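You operate a simulated robot arm through the tools that you are given. There is no shell and no other tool. Be economical: measure what you need, move in short steps, check, and stop when the job is done.

You run a simulated robot arm. Do the job below in one go: nothing can be reset, and whatever is moved stays where it is left.

Task
Put things in order on the top of the long table. At the end: two of the grey bottles from the top of the long table are in the walnut tray; the teal compression sack stands where the red box stood; the red box stands on top of the cream cup; whatever was shut is shut again. Leave all else as you found it, and nothing knocked over.

Only the result counts: the job must be done as asked and must still hold three seconds after the hand-in. Knocking over, shifting, dropping, spilling or breaking anything else fails it.

Robot
A 6-joint arm with a two-finger parallel gripper, fixed in place. Base frame: the origin is at the foot of the arm, x ahead of it, y to its left, z up; the work surface is at about z = 0.76. Units: m, degrees, N and s.
With the tool pointing down near the work surface it reaches from about 0.26 to 0.68 m from the base axis. Its first joint turns from -66.0 to 66.0 degrees. Payload 2.9 kg.
The tool frame sits at the grasp point between the pads (the TCP): z along the fingers, y along the line on which they close. The tips reach 0.03 m beyond it. Largest opening 0.11 m; finger width 0.02, thickness 0.01; the body of the gripper, 0.048 by 0.112 m, starts 0.055 m behind the TCP.
Orientation is that of the tool frame in the base frame, as a unit quaternion [w, x, y, z]. With the fingers straight down and closing along the base's y, the tool's x points along the base's -x, its y along +y and its z along -z.

Tools
- The arm moves only by the tool apply_moves. Its argument "series" is a list of rows, each an object (a shift or turn left out is 0, a gripper value left out holds the last) with "slide": the shift along the base's x, y, z in mm, a list of three; "angular": the turn, a rotation vector about the base's x, y, z in degrees, a list of three; "fingers": the gripper command, from -1 (fully open) to 1 (shut), values between in proportion. In form: [{"slide": [tx, ty, tz], "angular": [ax, ay, az], "fingers": fingers}, ...]. A call has 1 to 12 rows; each row is the pose to reach, as a shift and turn from the pose commanded when the call began. A row lasts 0.2 s, in which the tool goes at most 0.05 m and 8.6 degrees; a call with a longer step from one row to the next is refused whole, and so is a gripper value outside its range. A pose out of reach is approached as far as the arm can. The call stops where the force on the tool passes 40 N (or 10 N more than at its start, if that is more) or the arm is blocked; 0.2 s more then pass. The fingers move at their own pace (about 0.108 m/s each) and stop on an object; they squeeze with about 22 N. The grip force told is the motor's: it shows also when the fingers shut on nothing. Time passes only in rows, and 0.2 s behind the last, so rows that repeat a pose let the fingers close. The reply holds the time, the measured pose of the TCP, the force on the tool along the base axes, the opening and the grip force, in the units named above and with some noise, and new pictures: "show" is both (left out), scene, wrist or none.
- Cameras (640 x 400 px; columns grow to the right, rows downward): "scene" is fixed at [0.0688, 0.4383, 1.3625]; the picture's right is [-0.79, -0.61, 0.00], its down [-0.47, 0.61, -0.64] and it looks along [0.39, -0.51, -0.77] (base axes); focal length 261 px, centre (320, 200). "wrist" rides on the gripper at [0.072, 0.017, -0.103] in the tool frame; the picture's right is [-0.23, 0.97, 0.00], its down [-0.76, -0.18, -0.62] and it looks along [-0.61, -0.14, 0.78] (tool axes); focal length 222 px, centre (320, 200). There is no depth. A picture from a camera that has moved, and an enlarged one, comes with that camera's place and axes in the base frame and with its lens.
- close_up(camera, box): a new picture of the part [left, top, right, bottom] of that camera's present view, enlarged. The clock stands still meanwhile.
- close_job(): hands the job in; it is judged then, once.

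Work in short steps. Places have to be worked out from the pictures, the camera data and where the tool is seen: move nearer, look again, correct. Check each grasp and each placing, and mend what went wrong. You have 120 turns and 170 pictures in all, those below and enlarged ones among them. Open the gripper and draw the arm clear of the work before you hand the job in, unless the task says otherwise; then end with one line.

The tools are called after "Request:" as a command line: name --argument value ..., lists and objects as JSON in quotes. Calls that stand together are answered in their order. apply_moves: Moves the arm, as the interface text tells. Its arguments: {"type":"object","properties":{"series":{"type":"array"},"show":{"type":"string","enum":["both","scene","wrist","none"]}},"required":["series"]} The other tools are called the same way: close_up (camera, box) takes an enlarged picture of a part of a camera's view; close_job () hands the job in.

At the start:

```text
time: 0.0
position: [0.4363, -0.1041, 1.0144]
tcp_rot: [-0.001, -0.001, 1.0, 0.001]
force: [0.1, -0.4, 0.5]
finger_gap: 0.1101
grip_force: 0.2
```

scene: 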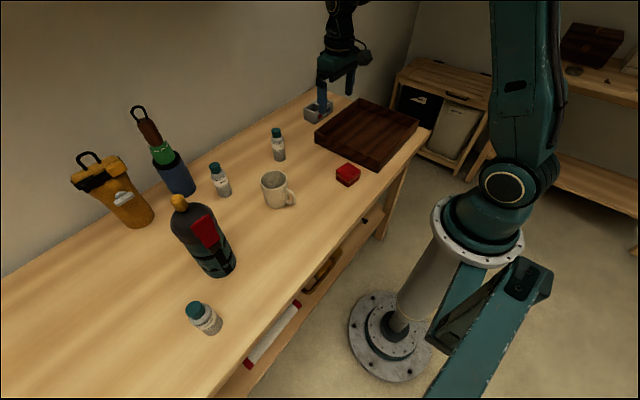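
wrist: 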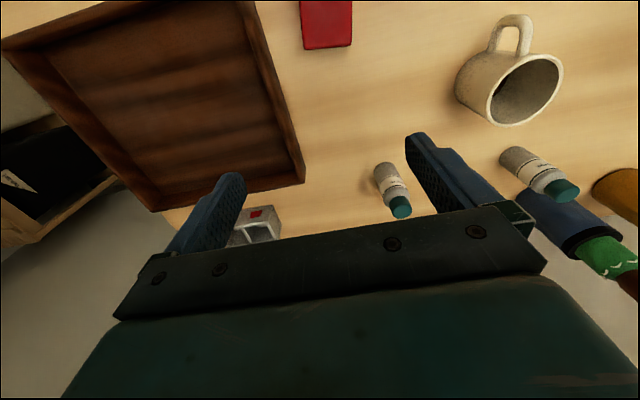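

I start with enlarged looks at the scene to identify the objects, above all the teal compression sack, and whatever is shut.

Request:
close_up --camera "scene" --box '[60, 90, 260, 215]'

Request:
close_up --camera "scene" --box '[180, 200, 400, 400]'

Request:
close_up --camera "scene" --box '[250, 60, 450, 210]'

```text
3.20 times, centred on (160, 152) of scene
camera zoom: at [0.0688, 0.4383, 1.3625], right [-0.79, -0.61, 0.0], down [-0.47, 0.61, -0.64], along [0.39, -0.51, -0.77], focal length 835 px, centre (832, 352)
```

zoom: 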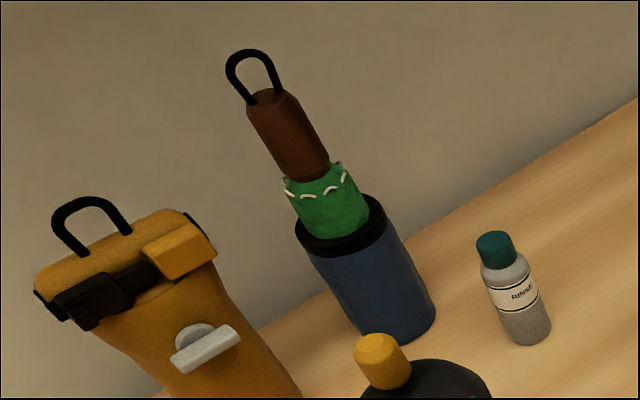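

```text
2.00 times, centred on (290, 300) of scene
camera zoom: at [0.0688, 0.4383, 1.3625], right [-0.79, -0.61, 0.0], down [-0.47, 0.61, -0.64], along [0.39, -0.51, -0.77], focal length 522 px, centre (380, 0)
```

zoom: 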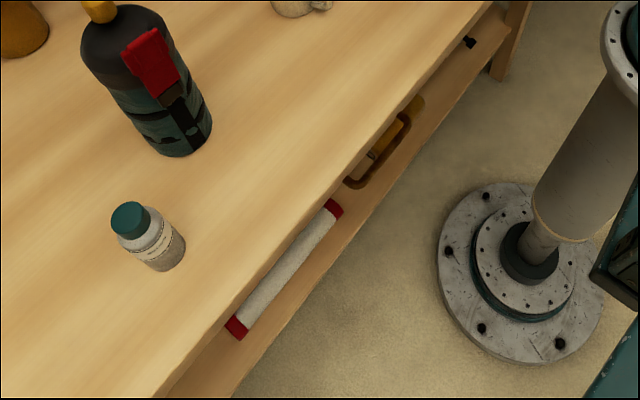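

```text
2.67 times, centred on (350, 135) of scene
camera zoom: at [0.0688, 0.4383, 1.3625], right [-0.79, -0.61, 0.0], down [-0.47, 0.61, -0.64], along [0.39, -0.51, -0.77], focal length 696 px, centre (240, 373)
```

zoom: 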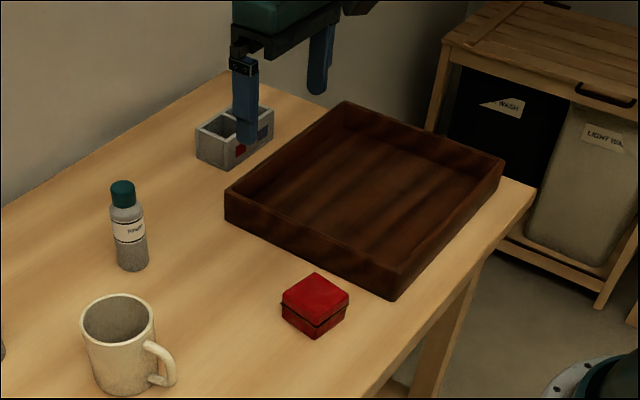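

The only teal bodied thing seems to be the dark item with yellow cap and red strap (near 0.45, 0.36). I raise the tool and move over to look at it, the cup and the bottles with the wrist camera.

Request:
apply_moves --series '[{"slide": [-10, 0, 45]}, {"slide": [-25, 30, 80]}, {"slide": [-45, 75, 90]}, {"slide": [-60, 120, 90]}, {"slide": [-75, 165, 90]}, {"slide": [-95, 205, 90]}, {"slide": [-115, 245, 90]}, {"slide": [-125, 285, 90]}, {"slide": [-136, 304, 90]}]'

```text
refused: row 3 steps farther than a row can; nothing moved
```

The third step was slightly over 50 mm; I use smaller steps.

Request:
apply_moves --series '[{"slide": [-10, 0, 45]}, {"slide": [-25, 30, 80]}, {"slide": [-40, 70, 90]}, {"slide": [-55, 112, 90]}, {"slide": [-70, 155, 90]}, {"slide": [-90, 198, 90]}, {"slide": [-110, 240, 90]}, {"slide": [-125, 280, 90]}, {"slide": [-136, 304, 90]}]'

```text
time: 2.0
position: [0.2973, 0.1981, 1.1065]
tcp_rot: [0.0, 0.0, 1.0, 0.0]
force: [-0.1, -0.1, -0.1]
finger_gap: 0.11
grip_force: 0.0
camera wrist: at [0.2256, 0.2163, 1.209], right [0.23, 0.97, 0.0], down [0.76, -0.18, 0.62], along [0.61, -0.14, -0.78], focal length 222 px, centre (320, 200)
```

scene: 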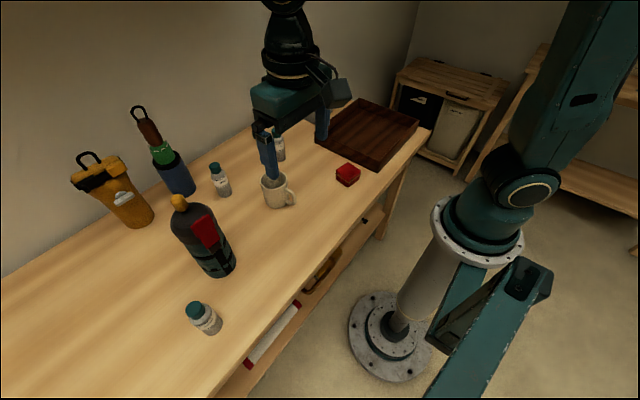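
wrist: 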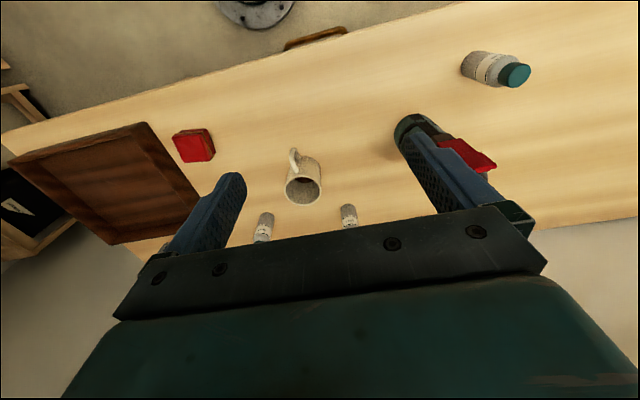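

The finger hides the sack; I shift left so it comes between the fingers.

Request:
apply_moves --series '[{"slide": [0, 45, 0]}, {"slide": [0, 90, 0]}, {"slide": [0, 135, 0]}, {"slide": [0, 170, 0]}]'

Request:
close_up --camera "wrist" --box '[160, 30, 480, 230]'

Request:
close_up --camera "scene" --box '[150, 180, 270, 290]'

```text
time: 3.0
position: [0.3004, 0.3704, 1.105]
tcp_rot: [0.0, 0.0, 1.0, -0.001]
force: [0.0, 0.6, 0.5]
finger_gap: 0.1097
grip_force: 0.1
camera wrist: at [0.2277, 0.3872, 1.2078], right [0.23, 0.97, 0.0], down [0.76, -0.18, 0.62], along [0.61, -0.14, -0.78], focal length 222 px, centre (320, 200)
```

scene: 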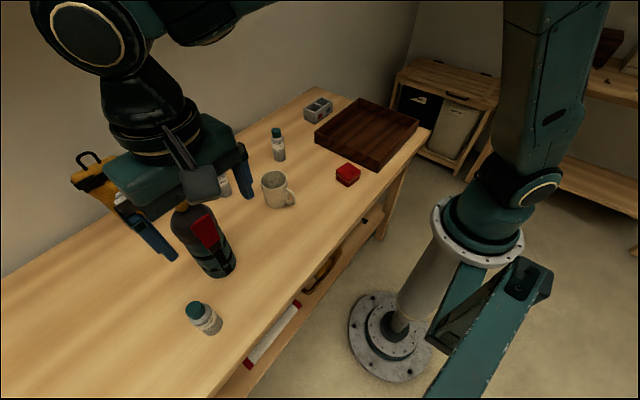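
wrist: 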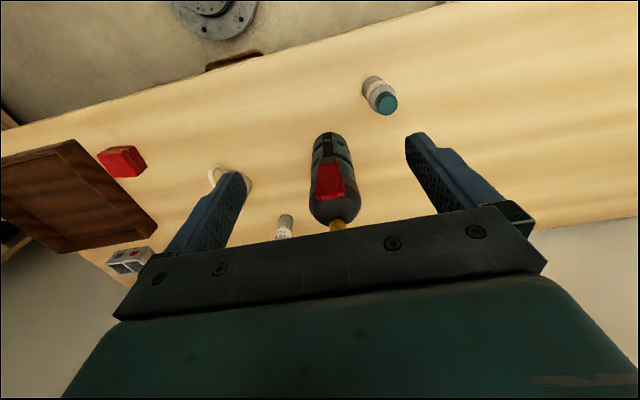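

```text
2.00 times, centred on (320, 130) of wrist
camera zoom: at [0.2277, 0.3872, 1.2078], right [0.23, 0.97, 0.0], down [0.76, -0.18, 0.62], along [0.61, -0.14, -0.78], focal length 444 px, centre (320, 340)
```

zoom: 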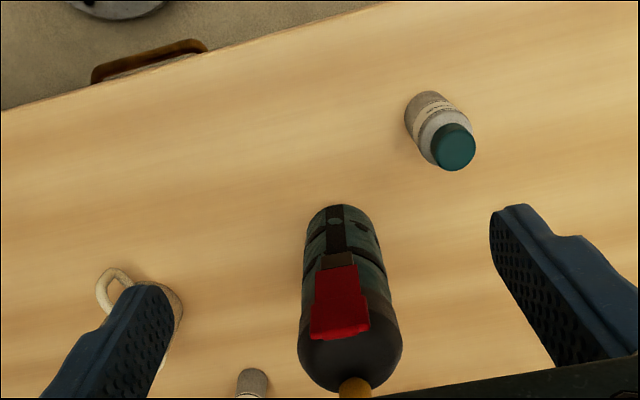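

```text
3.64 times, centred on (210, 235) of scene
camera zoom: at [0.0688, 0.4383, 1.3625], right [-0.79, -0.61, 0.0], down [-0.47, 0.61, -0.64], along [0.39, -0.51, -0.77], focal length 949 px, centre (720, 73)
```

zoom: 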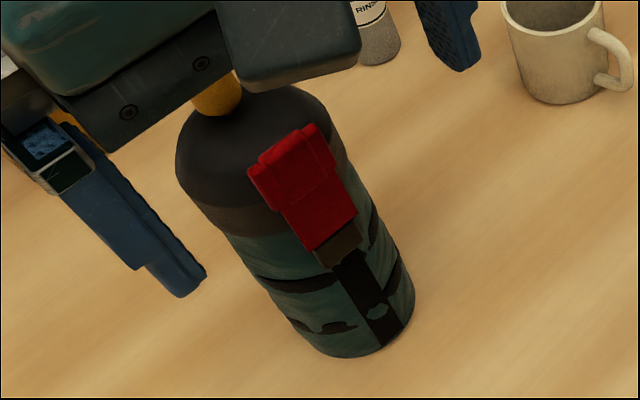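

The teal compression sack is confirmed at about (0.446, 0.361), top near z = 1.0, with its strap facing -x, so closing along y is right. I will begin with grey bottle A (about 0.604, -0.022) and go above it to look.

Request:
apply_moves --series '[{"slide": [27, -35, -5]}, {"slide": [54, -70, -15]}, {"slide": [81, -105, -25]}, {"slide": [108, -140, -35]}, {"slide": [135, -175, -45]}, {"slide": [162, -210, -55]}, {"slide": [189, -245, -65]}, {"slide": [216, -280, -75]}, {"slide": [243, -315, -85]}, {"slide": [270, -350, -95]}, {"slide": [297, -390, -100]}]'

```text
time: 5.4
position: [0.5998, -0.0218, 1.0034]
tcp_rot: [0.0, -0.001, 1.0, 0.0]
force: [-0.5, -0.8, 0.3]
finger_gap: 0.1101
grip_force: 0.2
camera wrist: at [0.5256, -0.0039, 1.1068], right [0.23, 0.97, 0.0], down [0.76, -0.18, 0.62], along [0.61, -0.14, -0.78], focal length 222 px, centre (320, 200)
```

scene: 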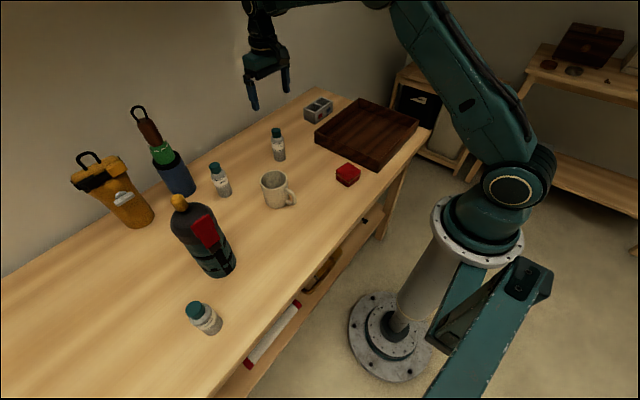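
wrist: 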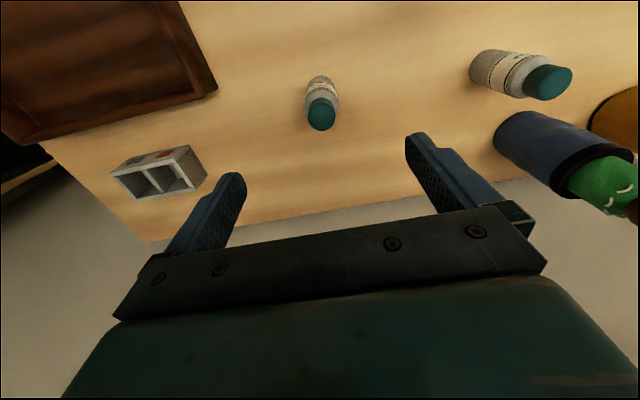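

Bottle A reckoned at (0.593, -0.020), cap top about z 0.88. I go straight down with open fingers to z ≈ 0.838.

Request:
apply_moves --series '[{"slide": [-7, 2, -45]}, {"slide": [-7, 2, -85]}]' --show "wrist"

```text
time: 6.0
position: [0.5896, -0.0193, 0.9199]
tcp_rot: [0.0, 0.0, 1.0, 0.0]
force: [0.6, -0.1, -0.4]
finger_gap: 0.1102
grip_force: 0.0
camera wrist: at [0.5171, -0.0023, 1.0231], right [0.23, 0.97, 0.0], down [0.76, -0.18, 0.62], along [0.61, -0.14, -0.78], focal length 222 px, centre (320, 200)
```

wrist: 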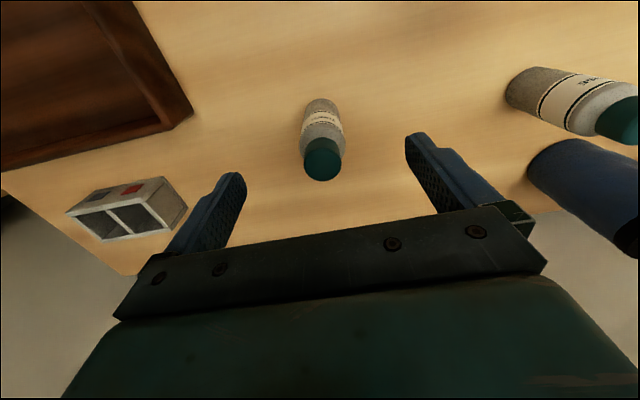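

Cap confirmed at (0.593, -0.018). I descend the rest and close.

Request:
apply_moves --series '[{"slide": [3, 1, -40]}, {"slide": [3, 1, -81]}, {"slide": [3, 1, -81], "fingers": 1}, {"slide": [3, 1, -81], "fingers": 1}, {"slide": [3, 1, -81], "fingers": 1}]'

```text
time: 7.2
position: [0.5935, -0.0181, 0.8401]
tcp_rot: [0.0, 0.0, 1.0, 0.0]
force: [-0.1, -0.5, -0.5]
finger_gap: 0.0386
grip_force: 21.8
camera wrist: at [0.5208, -0.0001, 0.942], right [0.23, 0.97, 0.0], down [0.76, -0.18, 0.62], along [0.61, -0.14, -0.78], focal length 222 px, centre (320, 200)
```

scene: 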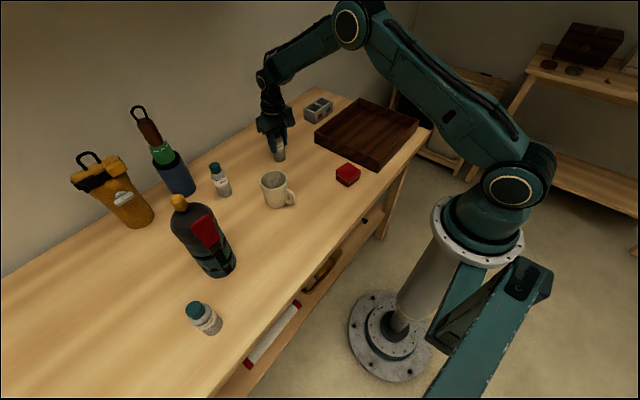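
wrist: 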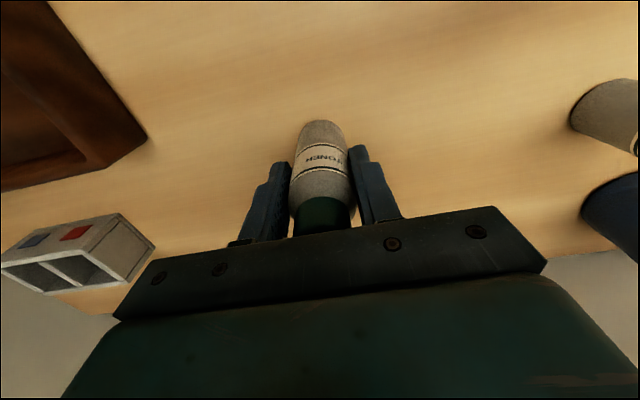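

Bottle A is held (gap 0.039). I lift it 110 mm and carry it above the tray at about (0.48, -0.30).

Request:
apply_moves --series '[{"slide": [0, 0, 40]}, {"slide": [0, 0, 80]}, {"slide": [0, 0, 110]}, {"slide": [-15, -40, 115]}, {"slide": [-32, -83, 115]}, {"slide": [-49, -126, 115]}, {"slide": [-66, -169, 115]}, {"slide": [-83, -212, 115]}, {"slide": [-100, -250, 115]}, {"slide": [-113, -282, 115]}]'

```text
time: 9.4
position: [0.4808, -0.3005, 0.9531]
tcp_rot: [0.0, 0.0, 1.0, 0.0]
force: [-0.6, -0.7, -0.9]
finger_gap: 0.0384
grip_force: 22.2
camera wrist: at [0.4079, -0.2833, 1.0567], right [0.23, 0.97, 0.0], down [0.76, -0.18, 0.62], along [0.61, -0.14, -0.78], focal length 222 px, centre (320, 200)
```

scene: 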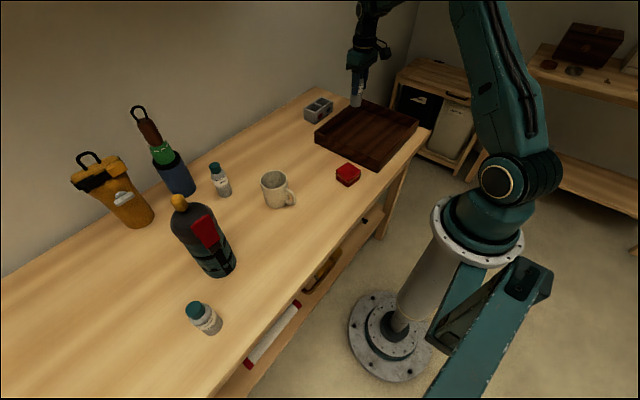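
wrist: 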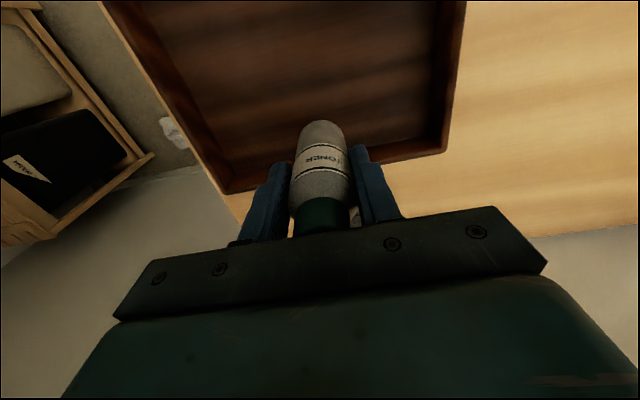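

Above the tray interior. I lower 88 mm first, and then feel for the floor in small steps.

Request:
apply_moves --series '[{"slide": [0, 0, -40]}, {"slide": [0, 0, -75]}, {"slide": [0, 0, -88]}]' --show "both"

Request:
apply_moves --series '[{"slide": [0, 0, -3]}, {"slide": [0, 0, -6]}]' --show "none"

```text
time: 10.2
position: [0.4786, -0.3019, 0.8651]
tcp_rot: [0.0, 0.0, 1.0, 0.0]
force: [0.0, -0.7, -0.4]
finger_gap: 0.0388
grip_force: 21.8
camera wrist: at [0.406, -0.2836, 0.968], right [0.23, 0.97, 0.0], down [0.76, -0.18, 0.62], along [0.61, -0.14, -0.78], focal length 222 px, centre (320, 200)
```

scene: 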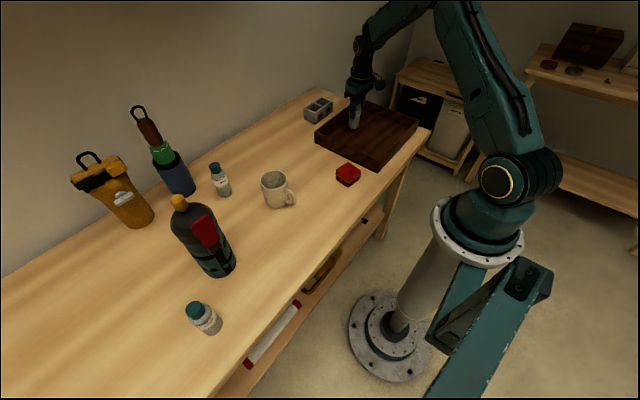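
wrist: 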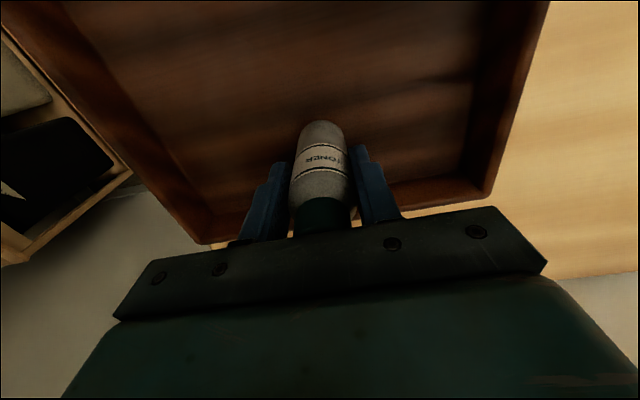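

```text
time: 10.8
position: [0.4799, -0.2988, 0.8583]
tcp_rot: [0.0, 0.0, 1.0, 0.0]
force: [-0.7, -0.2, 0.1]
finger_gap: 0.0385
grip_force: 21.7
```

No contact yet at 0.858; I continue down in 3 mm steps.

Request:
apply_moves --series '[{"slide": [0, 0, -3]}, {"slide": [0, 0, -5]}]' --show "none"

Request:
apply_moves --series '[{"slide": [0, 0, -2]}, {"slide": [0, 0, -3]}]' --show "none"

```text
time: 11.4
position: [0.4796, -0.3, 0.8555]
tcp_rot: [0.0, 0.0, 1.0, 0.0]
force: [-0.3, 0.1, -0.4]
finger_gap: 0.0384
grip_force: 21.9
```

```text
time: 12.0
position: [0.4789, -0.299, 0.8525]
tcp_rot: [0.0, -0.001, 1.0, 0.001]
force: [-0.2, 0.4, -1.9]
finger_gap: 0.0385
grip_force: 22.0
```

Request:
apply_moves --series '[{"slide": [0, 0, -2]}, {"slide": [0, 0, -3]}]' --show "wrist"

```text
time: 12.6
position: [0.4795, -0.3003, 0.8496]
tcp_rot: [0.0, 0.0, 1.0, -0.001]
force: [-2.3, 0.8, 4.3]
finger_gap: 0.0389
grip_force: 22.0
camera wrist: at [0.407, -0.2825, 0.9521], right [0.23, 0.97, 0.0], down [0.76, -0.18, 0.62], along [0.61, -0.14, -0.78], focal length 222 px, centre (320, 200)
```

wrist: 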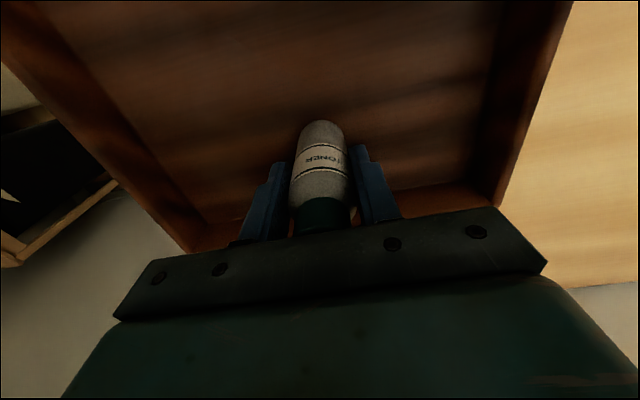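

The force of 4 N shows the bottle touches the tray floor. I release and rise.

Request:
apply_moves --series '[{"slide": [0, 0, 0], "fingers": -0.3}, {"slide": [0, 0, 0], "fingers": -0.3}, {"slide": [0, 0, 0], "fingers": -0.3}, {"slide": [0, 0, 40]}, {"slide": [0, 0, 80]}, {"slide": [0, 0, 120]}, {"slide": [0, 0, 150]}]'

```text
time: 14.2
position: [0.4816, -0.3013, 0.9999]
tcp_rot: [0.0, 0.0, 1.0, 0.0]
force: [0.4, 0.7, 0.1]
finger_gap: 0.0715
grip_force: 0.1
camera wrist: at [0.4087, -0.2823, 1.1031], right [0.23, 0.97, 0.0], down [0.76, -0.18, 0.62], along [0.61, -0.14, -0.78], focal length 222 px, centre (320, 200)
```

scene: 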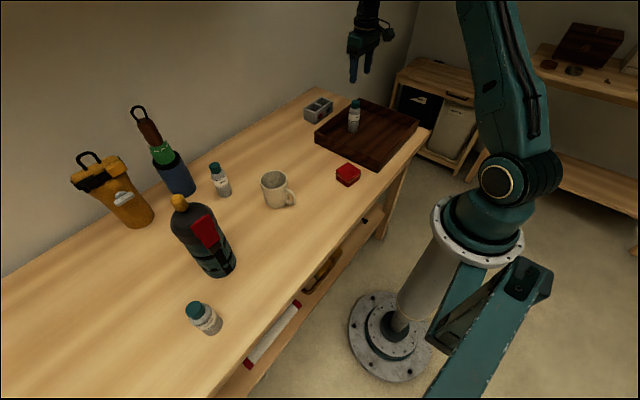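
wrist: 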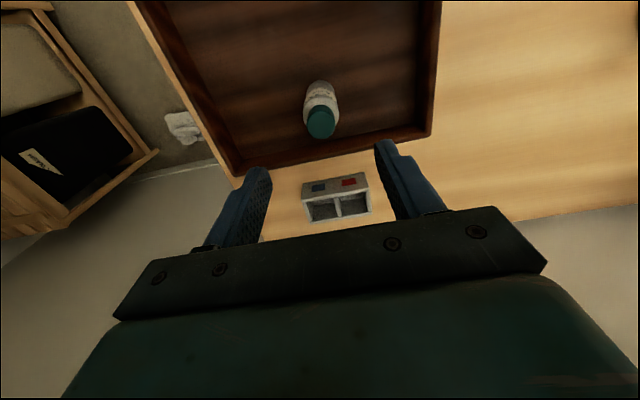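

Bottle A stands in the tray. Next I go above the red box (about 0.35, -0.07) to measure it.

Request:
apply_moves --series '[{"slide": [-22, 38, 0], "fingers": -1}, {"slide": [-44, 76, 0]}, {"slide": [-66, 114, 0]}, {"slide": [-88, 152, 0]}, {"slide": [-110, 190, 0]}, {"slide": [-130, 226, 0]}]'

Request:
close_up --camera "wrist" --box '[220, 0, 420, 125]'

Request:
close_up --camera "scene" --box '[240, 150, 380, 230]'

```text
time: 15.6
position: [0.3513, -0.0734, 1.0001]
tcp_rot: [0.0, 0.0, 1.0, -0.001]
force: [0.6, 0.0, -0.3]
finger_gap: 0.11
grip_force: 0.1
camera wrist: at [0.2777, -0.0556, 1.1035], right [0.23, 0.97, 0.0], down [0.76, -0.18, 0.62], along [0.61, -0.14, -0.78], focal length 222 px, centre (320, 200)
```

scene: 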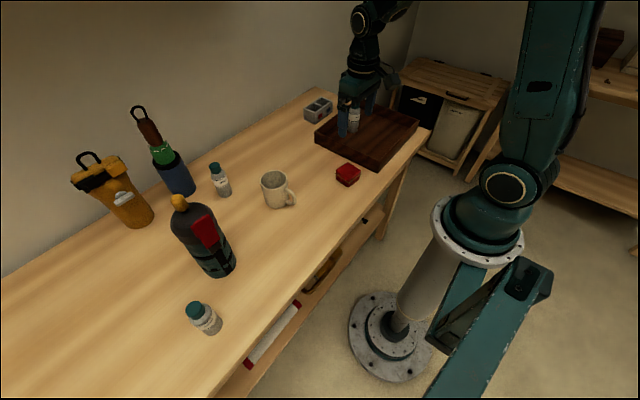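
wrist: 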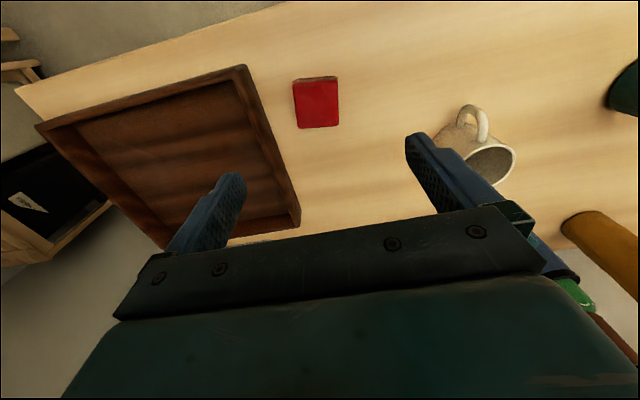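

```text
3.20 times, centred on (320, 62) of wrist
camera zoom: at [0.2777, -0.0556, 1.1035], right [0.23, 0.97, 0.0], down [0.76, -0.18, 0.62], along [0.61, -0.14, -0.78], focal length 711 px, centre (320, 640)
```

zoom: 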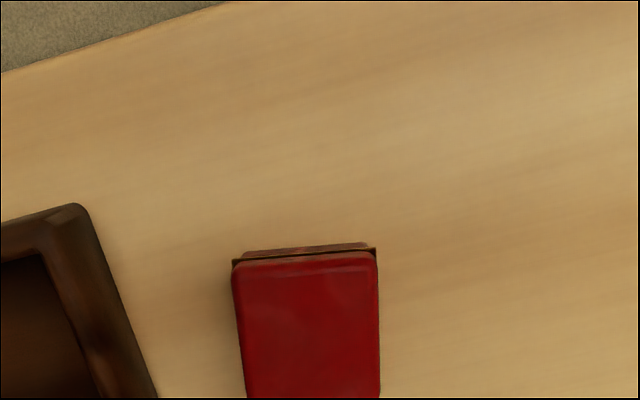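

```text
4.57 times, centred on (310, 190) of scene
camera zoom: at [0.0688, 0.4383, 1.3625], right [-0.79, -0.61, 0.0], down [-0.47, 0.61, -0.64], along [0.39, -0.51, -0.77], focal length 1193 px, centre (366, 246)
```

zoom: 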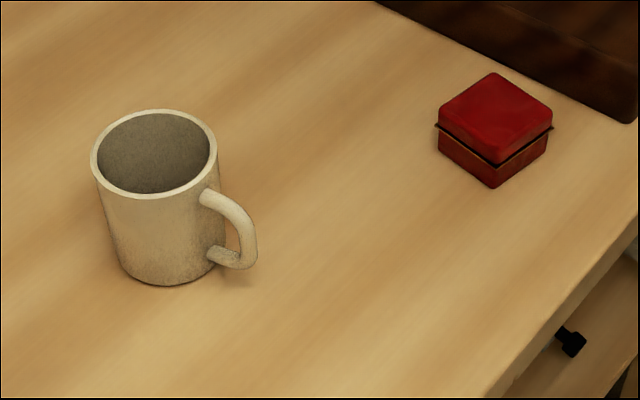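

The red box: top about 0.797, centre about (0.358, -0.078), about 54 mm square, yawed about -10°. I align the gripper with it and come down to z 0.88 for a nearer look.

Request:
apply_moves --series '[{"slide": [3, -2, -40], "angular": [0, 0, -5]}, {"slide": [7, -4, -80], "angular": [0, 0, -10]}, {"slide": [7, -4, -110], "angular": [0, 0, -10]}]' --show "wrist"

Request:
close_up --camera "wrist" --box '[240, 50, 400, 150]'

```text
time: 16.4
position: [0.3585, -0.0747, 0.8878]
tcp_rot: [0.0, 0.087, 0.996, 0.0]
force: [-0.6, 1.0, -0.3]
finger_gap: 0.1102
grip_force: 0.1
camera wrist: at [0.2893, -0.0466, 0.9918], right [0.39, 0.92, 0.0], down [0.72, -0.31, 0.62], along [0.57, -0.25, -0.78], focal length 222 px, centre (320, 200)
```

wrist: 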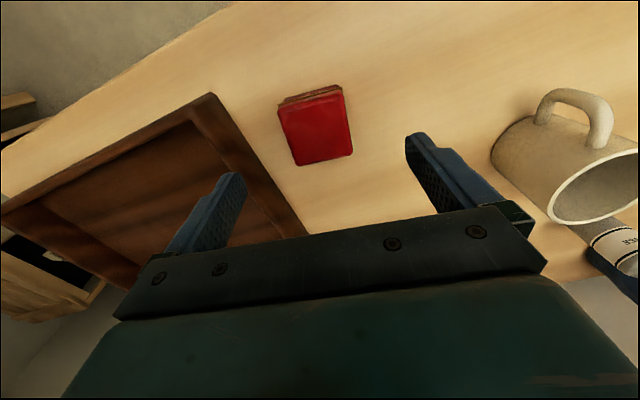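

```text
4.00 times, centred on (320, 100) of wrist
camera zoom: at [0.2893, -0.0466, 0.9918], right [0.39, 0.92, 0.0], down [0.72, -0.31, 0.62], along [0.57, -0.25, -0.78], focal length 888 px, centre (320, 600)
```

zoom: 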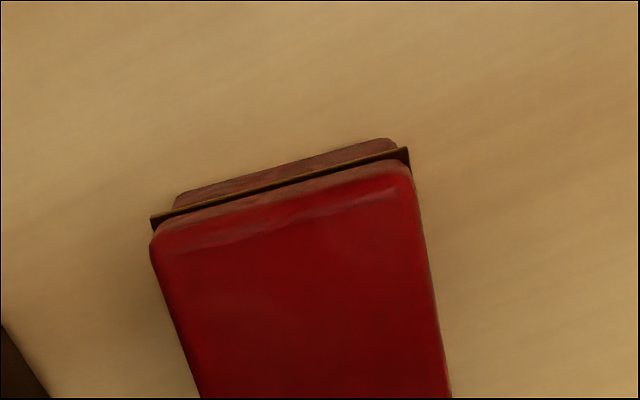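

Box centre now at (0.360, -0.080), yaw about -9°, in line with the gripper. I descend to z 0.800 and close.

Request:
apply_moves --series '[{"slide": [1, -5, -40]}, {"slide": [1, -5, -75]}, {"slide": [1, -5, -87]}, {"slide": [1, -5, -87], "fingers": 1}, {"slide": [1, -5, -87], "fingers": 1}, {"slide": [1, -5, -87], "fingers": 1}]'

```text
time: 17.8
position: [0.3589, -0.083, 0.803]
tcp_rot: [-0.001, 0.086, 0.996, 0.0]
force: [-0.1, 0.2, -1.1]
finger_gap: 0.0575
grip_force: 22.3
camera wrist: at [0.2904, -0.053, 0.9064], right [0.39, 0.92, 0.0], down [0.72, -0.31, 0.62], along [0.57, -0.24, -0.78], focal length 222 px, centre (320, 200)
```

scene: 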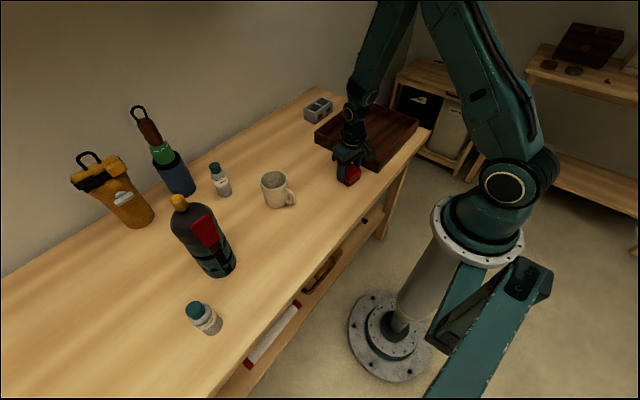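
wrist: 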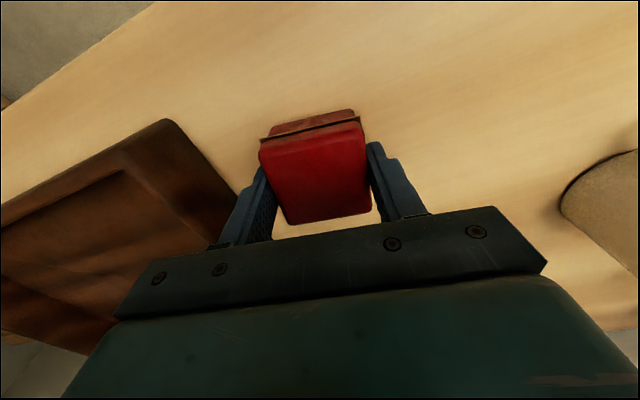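

Red box is held (gap 0.0575 incl. its lip). I lift it and go high above the cup to measure the cup's rim.

Request:
apply_moves --series '[{"slide": [0, 0, 45]}, {"slide": [0, 0, 90]}, {"slide": [0, 0, 135]}, {"slide": [5, 10, 180]}, {"slide": [20, 40, 210]}, {"slide": [38, 72, 235]}, {"slide": [56, 106, 260]}, {"slide": [74, 140, 280]}, {"slide": [92, 174, 297]}, {"slide": [109, 205, 297]}, {"slide": [109, 205, 297]}]'

Request:
close_up --camera "wrist" --box '[240, 30, 400, 130]'

Request:
close_up --camera "scene" --box '[240, 155, 320, 215]'

```text
time: 20.2
position: [0.4659, 0.1234, 1.101]
tcp_rot: [0.0, 0.087, 0.996, -0.001]
force: [0.6, 0.3, -0.4]
finger_gap: 0.0576
grip_force: 22.1
camera wrist: at [0.3973, 0.153, 1.2042], right [0.39, 0.92, 0.0], down [0.72, -0.31, 0.62], along [0.57, -0.24, -0.78], focal length 222 px, centre (320, 200)
```

scene: 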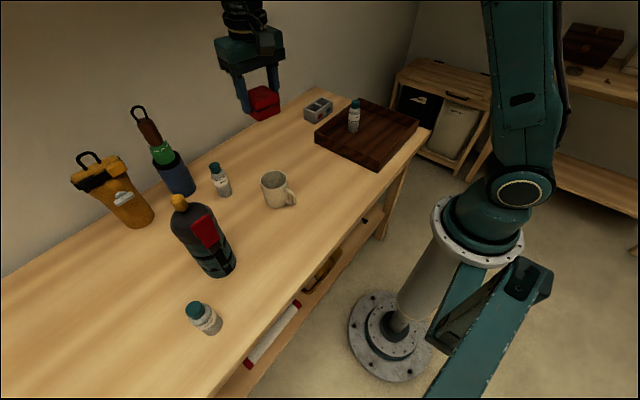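
wrist: 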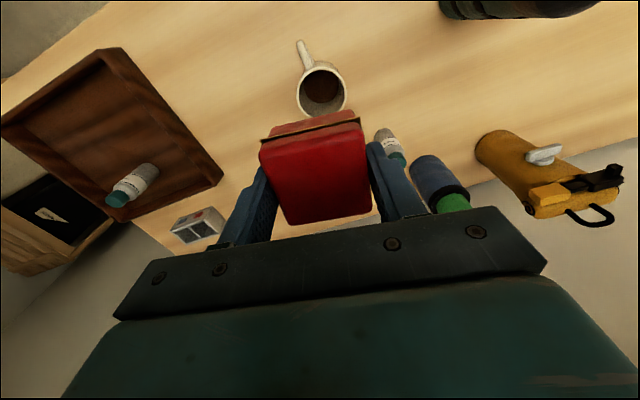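

```text
4.00 times, centred on (320, 80) of wrist
camera zoom: at [0.3973, 0.153, 1.2042], right [0.39, 0.92, 0.0], down [0.72, -0.31, 0.62], along [0.57, -0.24, -0.78], focal length 888 px, centre (320, 680)
```

zoom: 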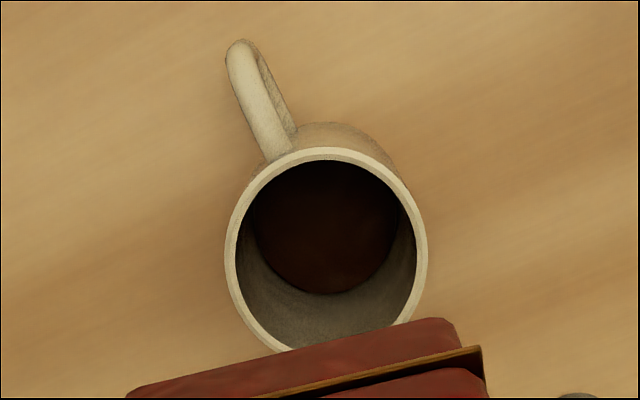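

```text
6.67 times, centred on (280, 185) of scene
camera zoom: at [0.0688, 0.4384, 1.3625], right [-0.79, -0.61, 0.0], down [-0.47, 0.61, -0.64], along [0.39, -0.51, -0.77], focal length 1739 px, centre (587, 300)
```

zoom: 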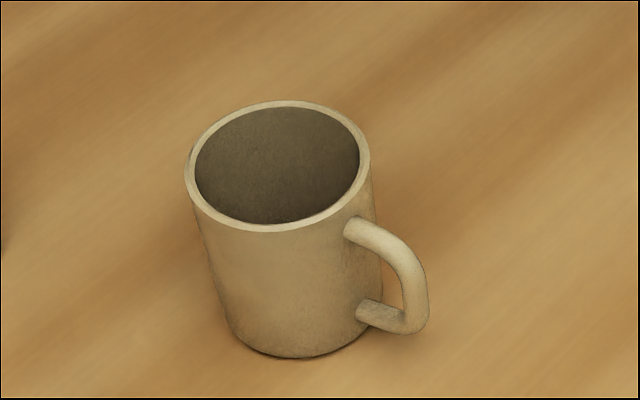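

Cup rim: centre about (0.471, 0.1225), z about 0.85, outer 75 mm, inner 66 mm; the box (55 mm square) will rest on it by its corner regions if centred. I descend to roughly 15 mm above the rim and check alignment.

Request:
apply_moves --series '[{"slide": [4, -1, -45]}, {"slide": [4, -1, -90]}, {"slide": [4, -1, -135]}, {"slide": [4, -1, -170]}, {"slide": [4, -1, -188]}, {"slide": [4, -1, -188]}]' --show "wrist"

Request:
close_up --camera "scene" --box '[240, 145, 320, 215]'

Request:
close_up --camera "wrist" --box '[200, 50, 440, 230]'

```text
time: 21.6
position: [0.4709, 0.1215, 0.9094]
tcp_rot: [0.0, 0.087, 0.996, 0.0]
force: [0.0, 0.0, -0.2]
finger_gap: 0.0575
grip_force: 21.9
camera wrist: at [0.4025, 0.1513, 1.0128], right [0.39, 0.92, 0.0], down [0.72, -0.31, 0.62], along [0.57, -0.24, -0.78], focal length 222 px, centre (320, 200)
```

wrist: 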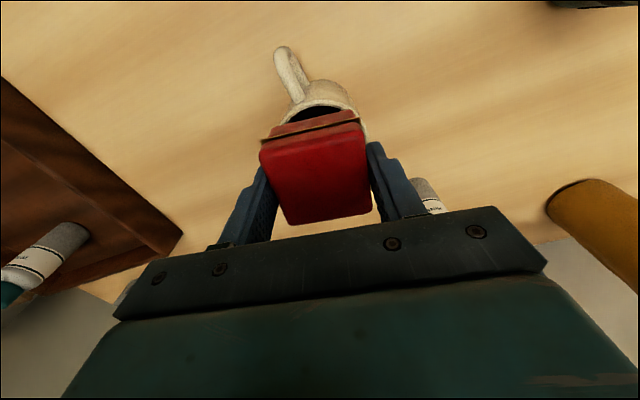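

```text
5.71 times, centred on (280, 180) of scene
camera zoom: at [0.0688, 0.4383, 1.3625], right [-0.79, -0.61, 0.0], down [-0.47, 0.61, -0.64], along [0.39, -0.51, -0.77], focal length 1491 px, centre (549, 314)
```

zoom: 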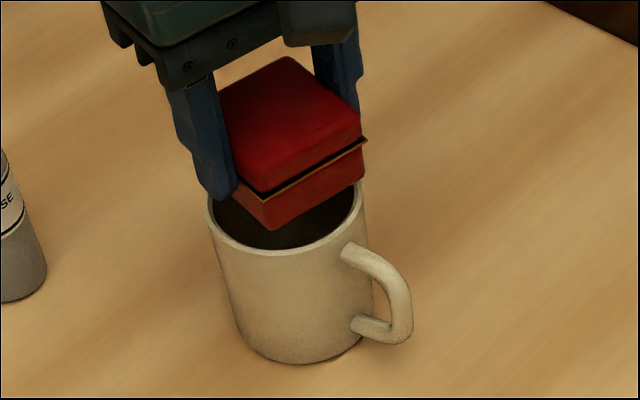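

```text
2.22 times, centred on (320, 140) of wrist
camera zoom: at [0.4025, 0.1513, 1.0128], right [0.39, 0.92, 0.0], down [0.72, -0.31, 0.62], along [0.57, -0.24, -0.78], focal length 494 px, centre (320, 333)
```

zoom: 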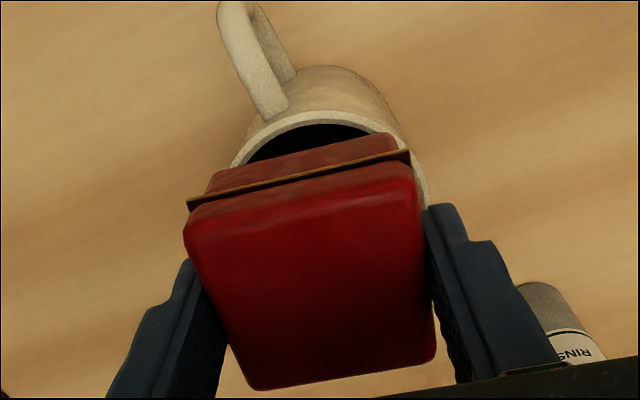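

Alignment looks good within a couple of mm in both views. I lower in small steps to feel the rim.

Request:
apply_moves --series '[{"slide": [0, 0, -4]}, {"slide": [0, 0, -8]}, {"slide": [0, 0, -10]}]' --show "none"

Request:
apply_moves --series '[{"slide": [0, 0, -1.5]}, {"slide": [0, 0, -3]}]' --show "none"

```text
time: 22.4
position: [0.4705, 0.1195, 0.9012]
tcp_rot: [-0.001, 0.087, 0.996, 0.0]
force: [0.3, 0.0, -0.8]
finger_gap: 0.0575
grip_force: 22.0
```

```text
time: 23.0
position: [0.4702, 0.1209, 0.8981]
tcp_rot: [0.0, 0.087, 0.996, 0.0]
force: [-0.7, 0.1, -0.3]
finger_gap: 0.0574
grip_force: 21.8
```

Request:
apply_moves --series '[{"slide": [0, 0, -1.5]}, {"slide": [0, 0, -3]}]' --show "none"

Request:
close_up --camera "scene" --box '[240, 145, 320, 215]'

Request:
close_up --camera "wrist" --box '[200, 50, 440, 230]'

```text
time: 23.6
position: [0.4716, 0.1214, 0.8945]
tcp_rot: [0.0, 0.087, 0.996, -0.001]
force: [-0.1, -0.5, -1.2]
finger_gap: 0.0573
grip_force: 22.2
```

```text
5.71 times, centred on (280, 180) of scene
camera zoom: at [0.0688, 0.4383, 1.3625], right [-0.79, -0.61, 0.0], down [-0.47, 0.61, -0.64], along [0.39, -0.51, -0.77], focal length 1491 px, centre (549, 314)
```

zoom: 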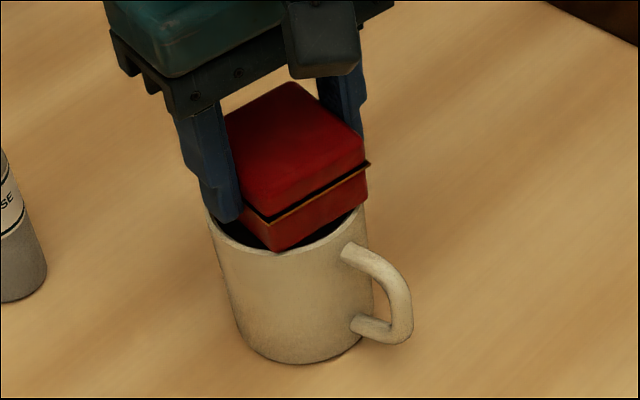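

```text
2.22 times, centred on (320, 140) of wrist
camera zoom: at [0.4023, 0.1513, 0.9977], right [0.39, 0.92, 0.0], down [0.72, -0.31, 0.62], along [0.57, -0.24, -0.78], focal length 494 px, centre (320, 333)
```

zoom: 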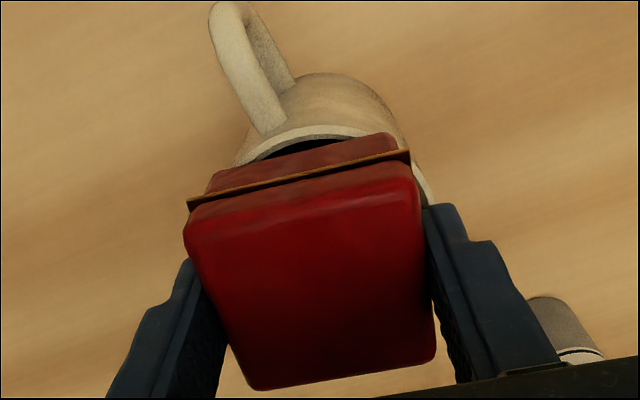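

Not yet touching. The views suggest a tiny shift of +1.5 mm in y for centring; then I go on down by millimetres.

Request:
apply_moves --series '[{"slide": [0, 1.5, 0]}, {"slide": [0, 1.5, -1]}, {"slide": [0, 1.5, -2]}]' --show "none"

Request:
apply_moves --series '[{"slide": [0, 0, -1]}, {"slide": [0, 0, -2]}]' --show "none"

```text
time: 24.4
position: [0.4705, 0.1228, 0.8938]
tcp_rot: [0.0, 0.087, 0.996, 0.0]
force: [0.1, 0.2, -0.7]
finger_gap: 0.0575
grip_force: 21.5
```

```text
time: 25.0
position: [0.4719, 0.1227, 0.8913]
tcp_rot: [0.0, 0.088, 0.996, 0.0]
force: [-1.0, 0.0, 3.5]
finger_gap: 0.0574
grip_force: 22.0
```

Contact: 3.5 N upward. I check the pictures before releasing.

Request:
apply_moves --series '[{"slide": [0, 0, -0.5]}]' --show "none"

Request:
close_up --camera "scene" --box '[240, 145, 320, 215]'

Request:
close_up --camera "wrist" --box '[200, 50, 440, 230]'

```text
time: 25.4
position: [0.4716, 0.1223, 0.8931]
tcp_rot: [0.001, 0.087, 0.996, 0.0]
force: [-3.5, 0.6, 12.3]
finger_gap: 0.0576
grip_force: 21.9
```

```text
5.71 times, centred on (280, 180) of scene
camera zoom: at [0.0685, 0.4383, 1.3625], right [-0.79, -0.61, 0.0], down [-0.47, 0.61, -0.64], along [0.39, -0.51, -0.77], focal length 1491 px, centre (549, 314)
```

zoom: 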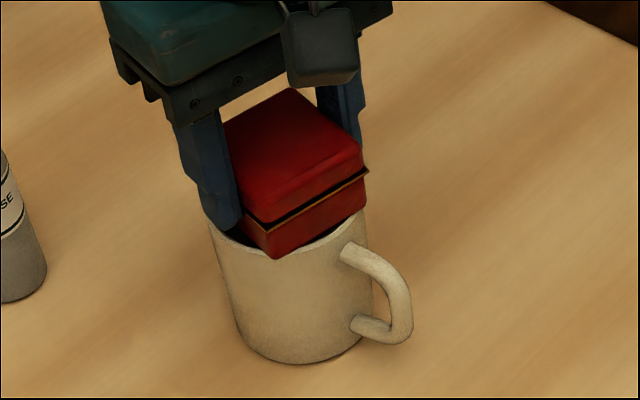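

```text
2.22 times, centred on (320, 140) of wrist
camera zoom: at [0.4022, 0.1525, 0.9942], right [0.39, 0.92, 0.0], down [0.72, -0.31, 0.62], along [0.57, -0.24, -0.78], focal length 494 px, centre (320, 333)
```

zoom: 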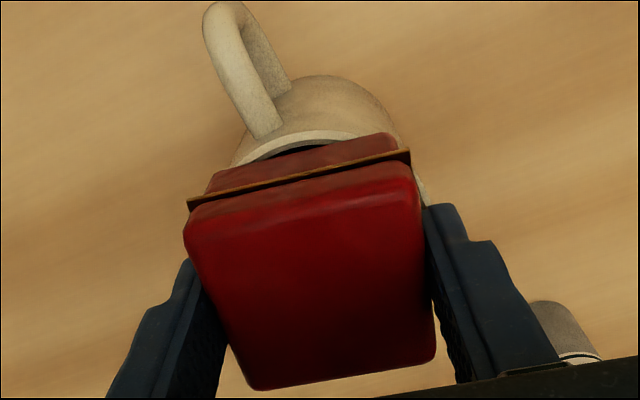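

The box sits with corners on the rim. I release and rise straight up.

Request:
apply_moves --series '[{"slide": [0, 0, 0.5]}, {"slide": [0, 0, 0.5], "fingers": -0.4}, {"slide": [0, 0, 0.5], "fingers": -0.4}, {"slide": [0, 0, 0.5], "fingers": -0.4}, {"slide": [0, 0, 35], "fingers": -0.4}, {"slide": [0, 0, 80]}, {"slide": [0, 0, 125]}, {"slide": [0, 0, 170]}, {"slide": [0, 0, 215]}]'

Request:
close_up --camera "scene" --box '[240, 145, 320, 215]'

Request:
close_up --camera "wrist" --box '[240, 30, 400, 130]'

```text
time: 27.4
position: [0.4689, 0.1236, 1.1066]
tcp_rot: [-0.001, 0.087, 0.996, 0.0]
force: [-0.3, -0.2, 0.3]
finger_gap: 0.0771
grip_force: 0.0
camera wrist: at [0.4013, 0.1526, 1.2096], right [0.39, 0.92, 0.0], down [0.72, -0.31, 0.62], along [0.57, -0.24, -0.78], focal length 222 px, centre (320, 200)
```

scene: 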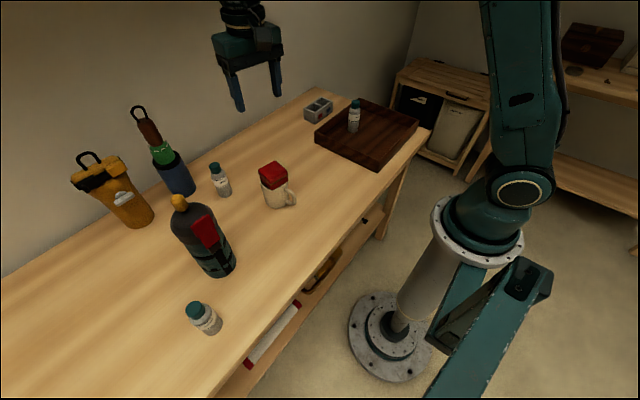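
wrist: 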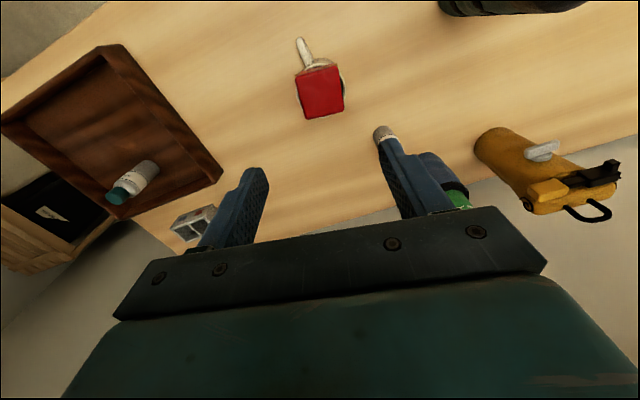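

```text
5.71 times, centred on (280, 180) of scene
camera zoom: at [0.0688, 0.4383, 1.3625], right [-0.79, -0.61, 0.0], down [-0.47, 0.61, -0.64], along [0.39, -0.51, -0.77], focal length 1491 px, centre (549, 314)
```

zoom: 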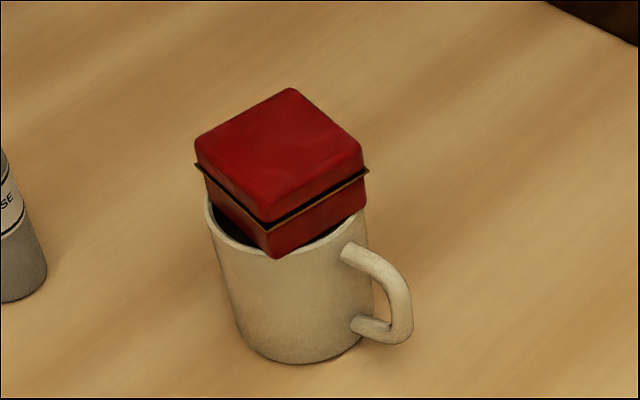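

```text
4.00 times, centred on (320, 80) of wrist
camera zoom: at [0.4013, 0.1526, 1.2096], right [0.39, 0.92, 0.0], down [0.72, -0.31, 0.62], along [0.57, -0.24, -0.78], focal length 888 px, centre (320, 680)
```

zoom: 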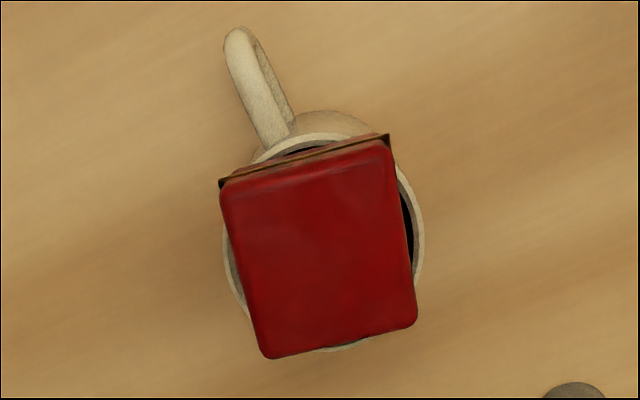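

The red box rests level on the cup. Now I move, opened, above the sack at (0.446, 0.361) to measure it.

Request:
apply_moves --series '[{"slide": [-4, 45, 0], "fingers": -1}, {"slide": [-8, 92, 0]}, {"slide": [-12, 139, 0]}, {"slide": [-17, 186, 0]}, {"slide": [-23, 234, 5]}, {"slide": [-23, 238, 10]}]'

Request:
close_up --camera "wrist" --box '[220, 40, 420, 200]'

```text
time: 28.8
position: [0.4466, 0.3618, 1.1163]
tcp_rot: [0.0, 0.087, 0.996, 0.0]
force: [0.9, -0.1, -0.6]
finger_gap: 0.1102
grip_force: 0.0
camera wrist: at [0.3781, 0.3915, 1.2189], right [0.39, 0.92, 0.0], down [0.72, -0.31, 0.62], along [0.57, -0.25, -0.78], focal length 222 px, centre (320, 200)
```

scene: 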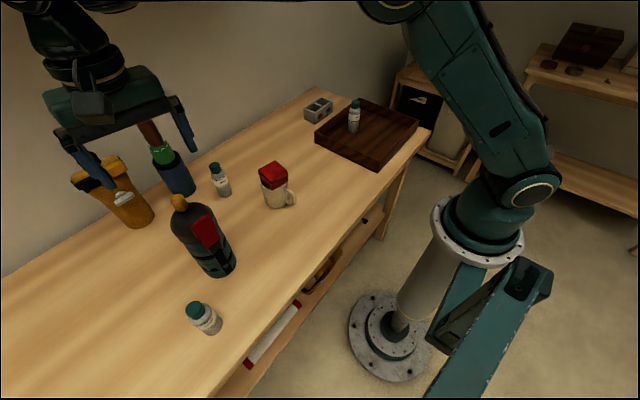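
wrist: 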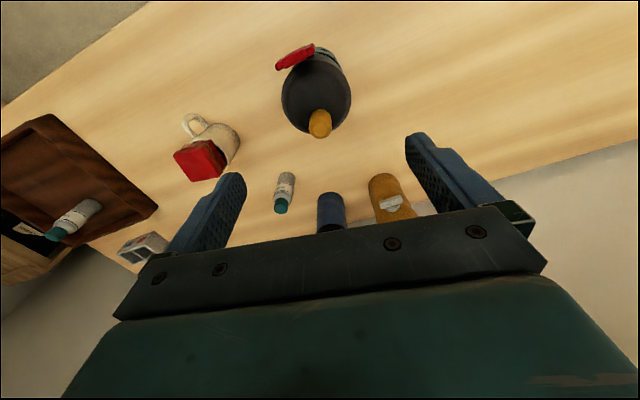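

```text
2.50 times, centred on (320, 120) of wrist
camera zoom: at [0.3781, 0.3915, 1.2189], right [0.39, 0.92, 0.0], down [0.72, -0.31, 0.62], along [0.57, -0.25, -0.78], focal length 555 px, centre (320, 400)
```

zoom: 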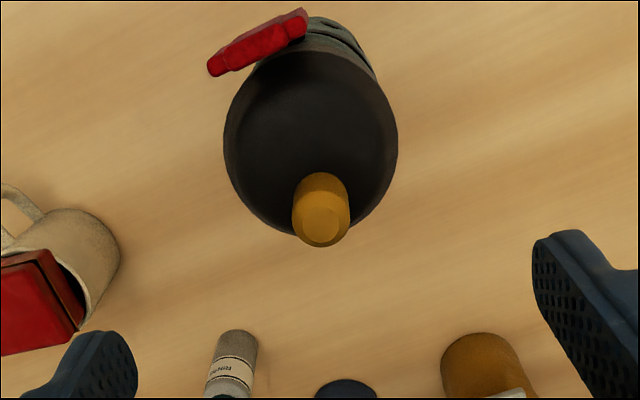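

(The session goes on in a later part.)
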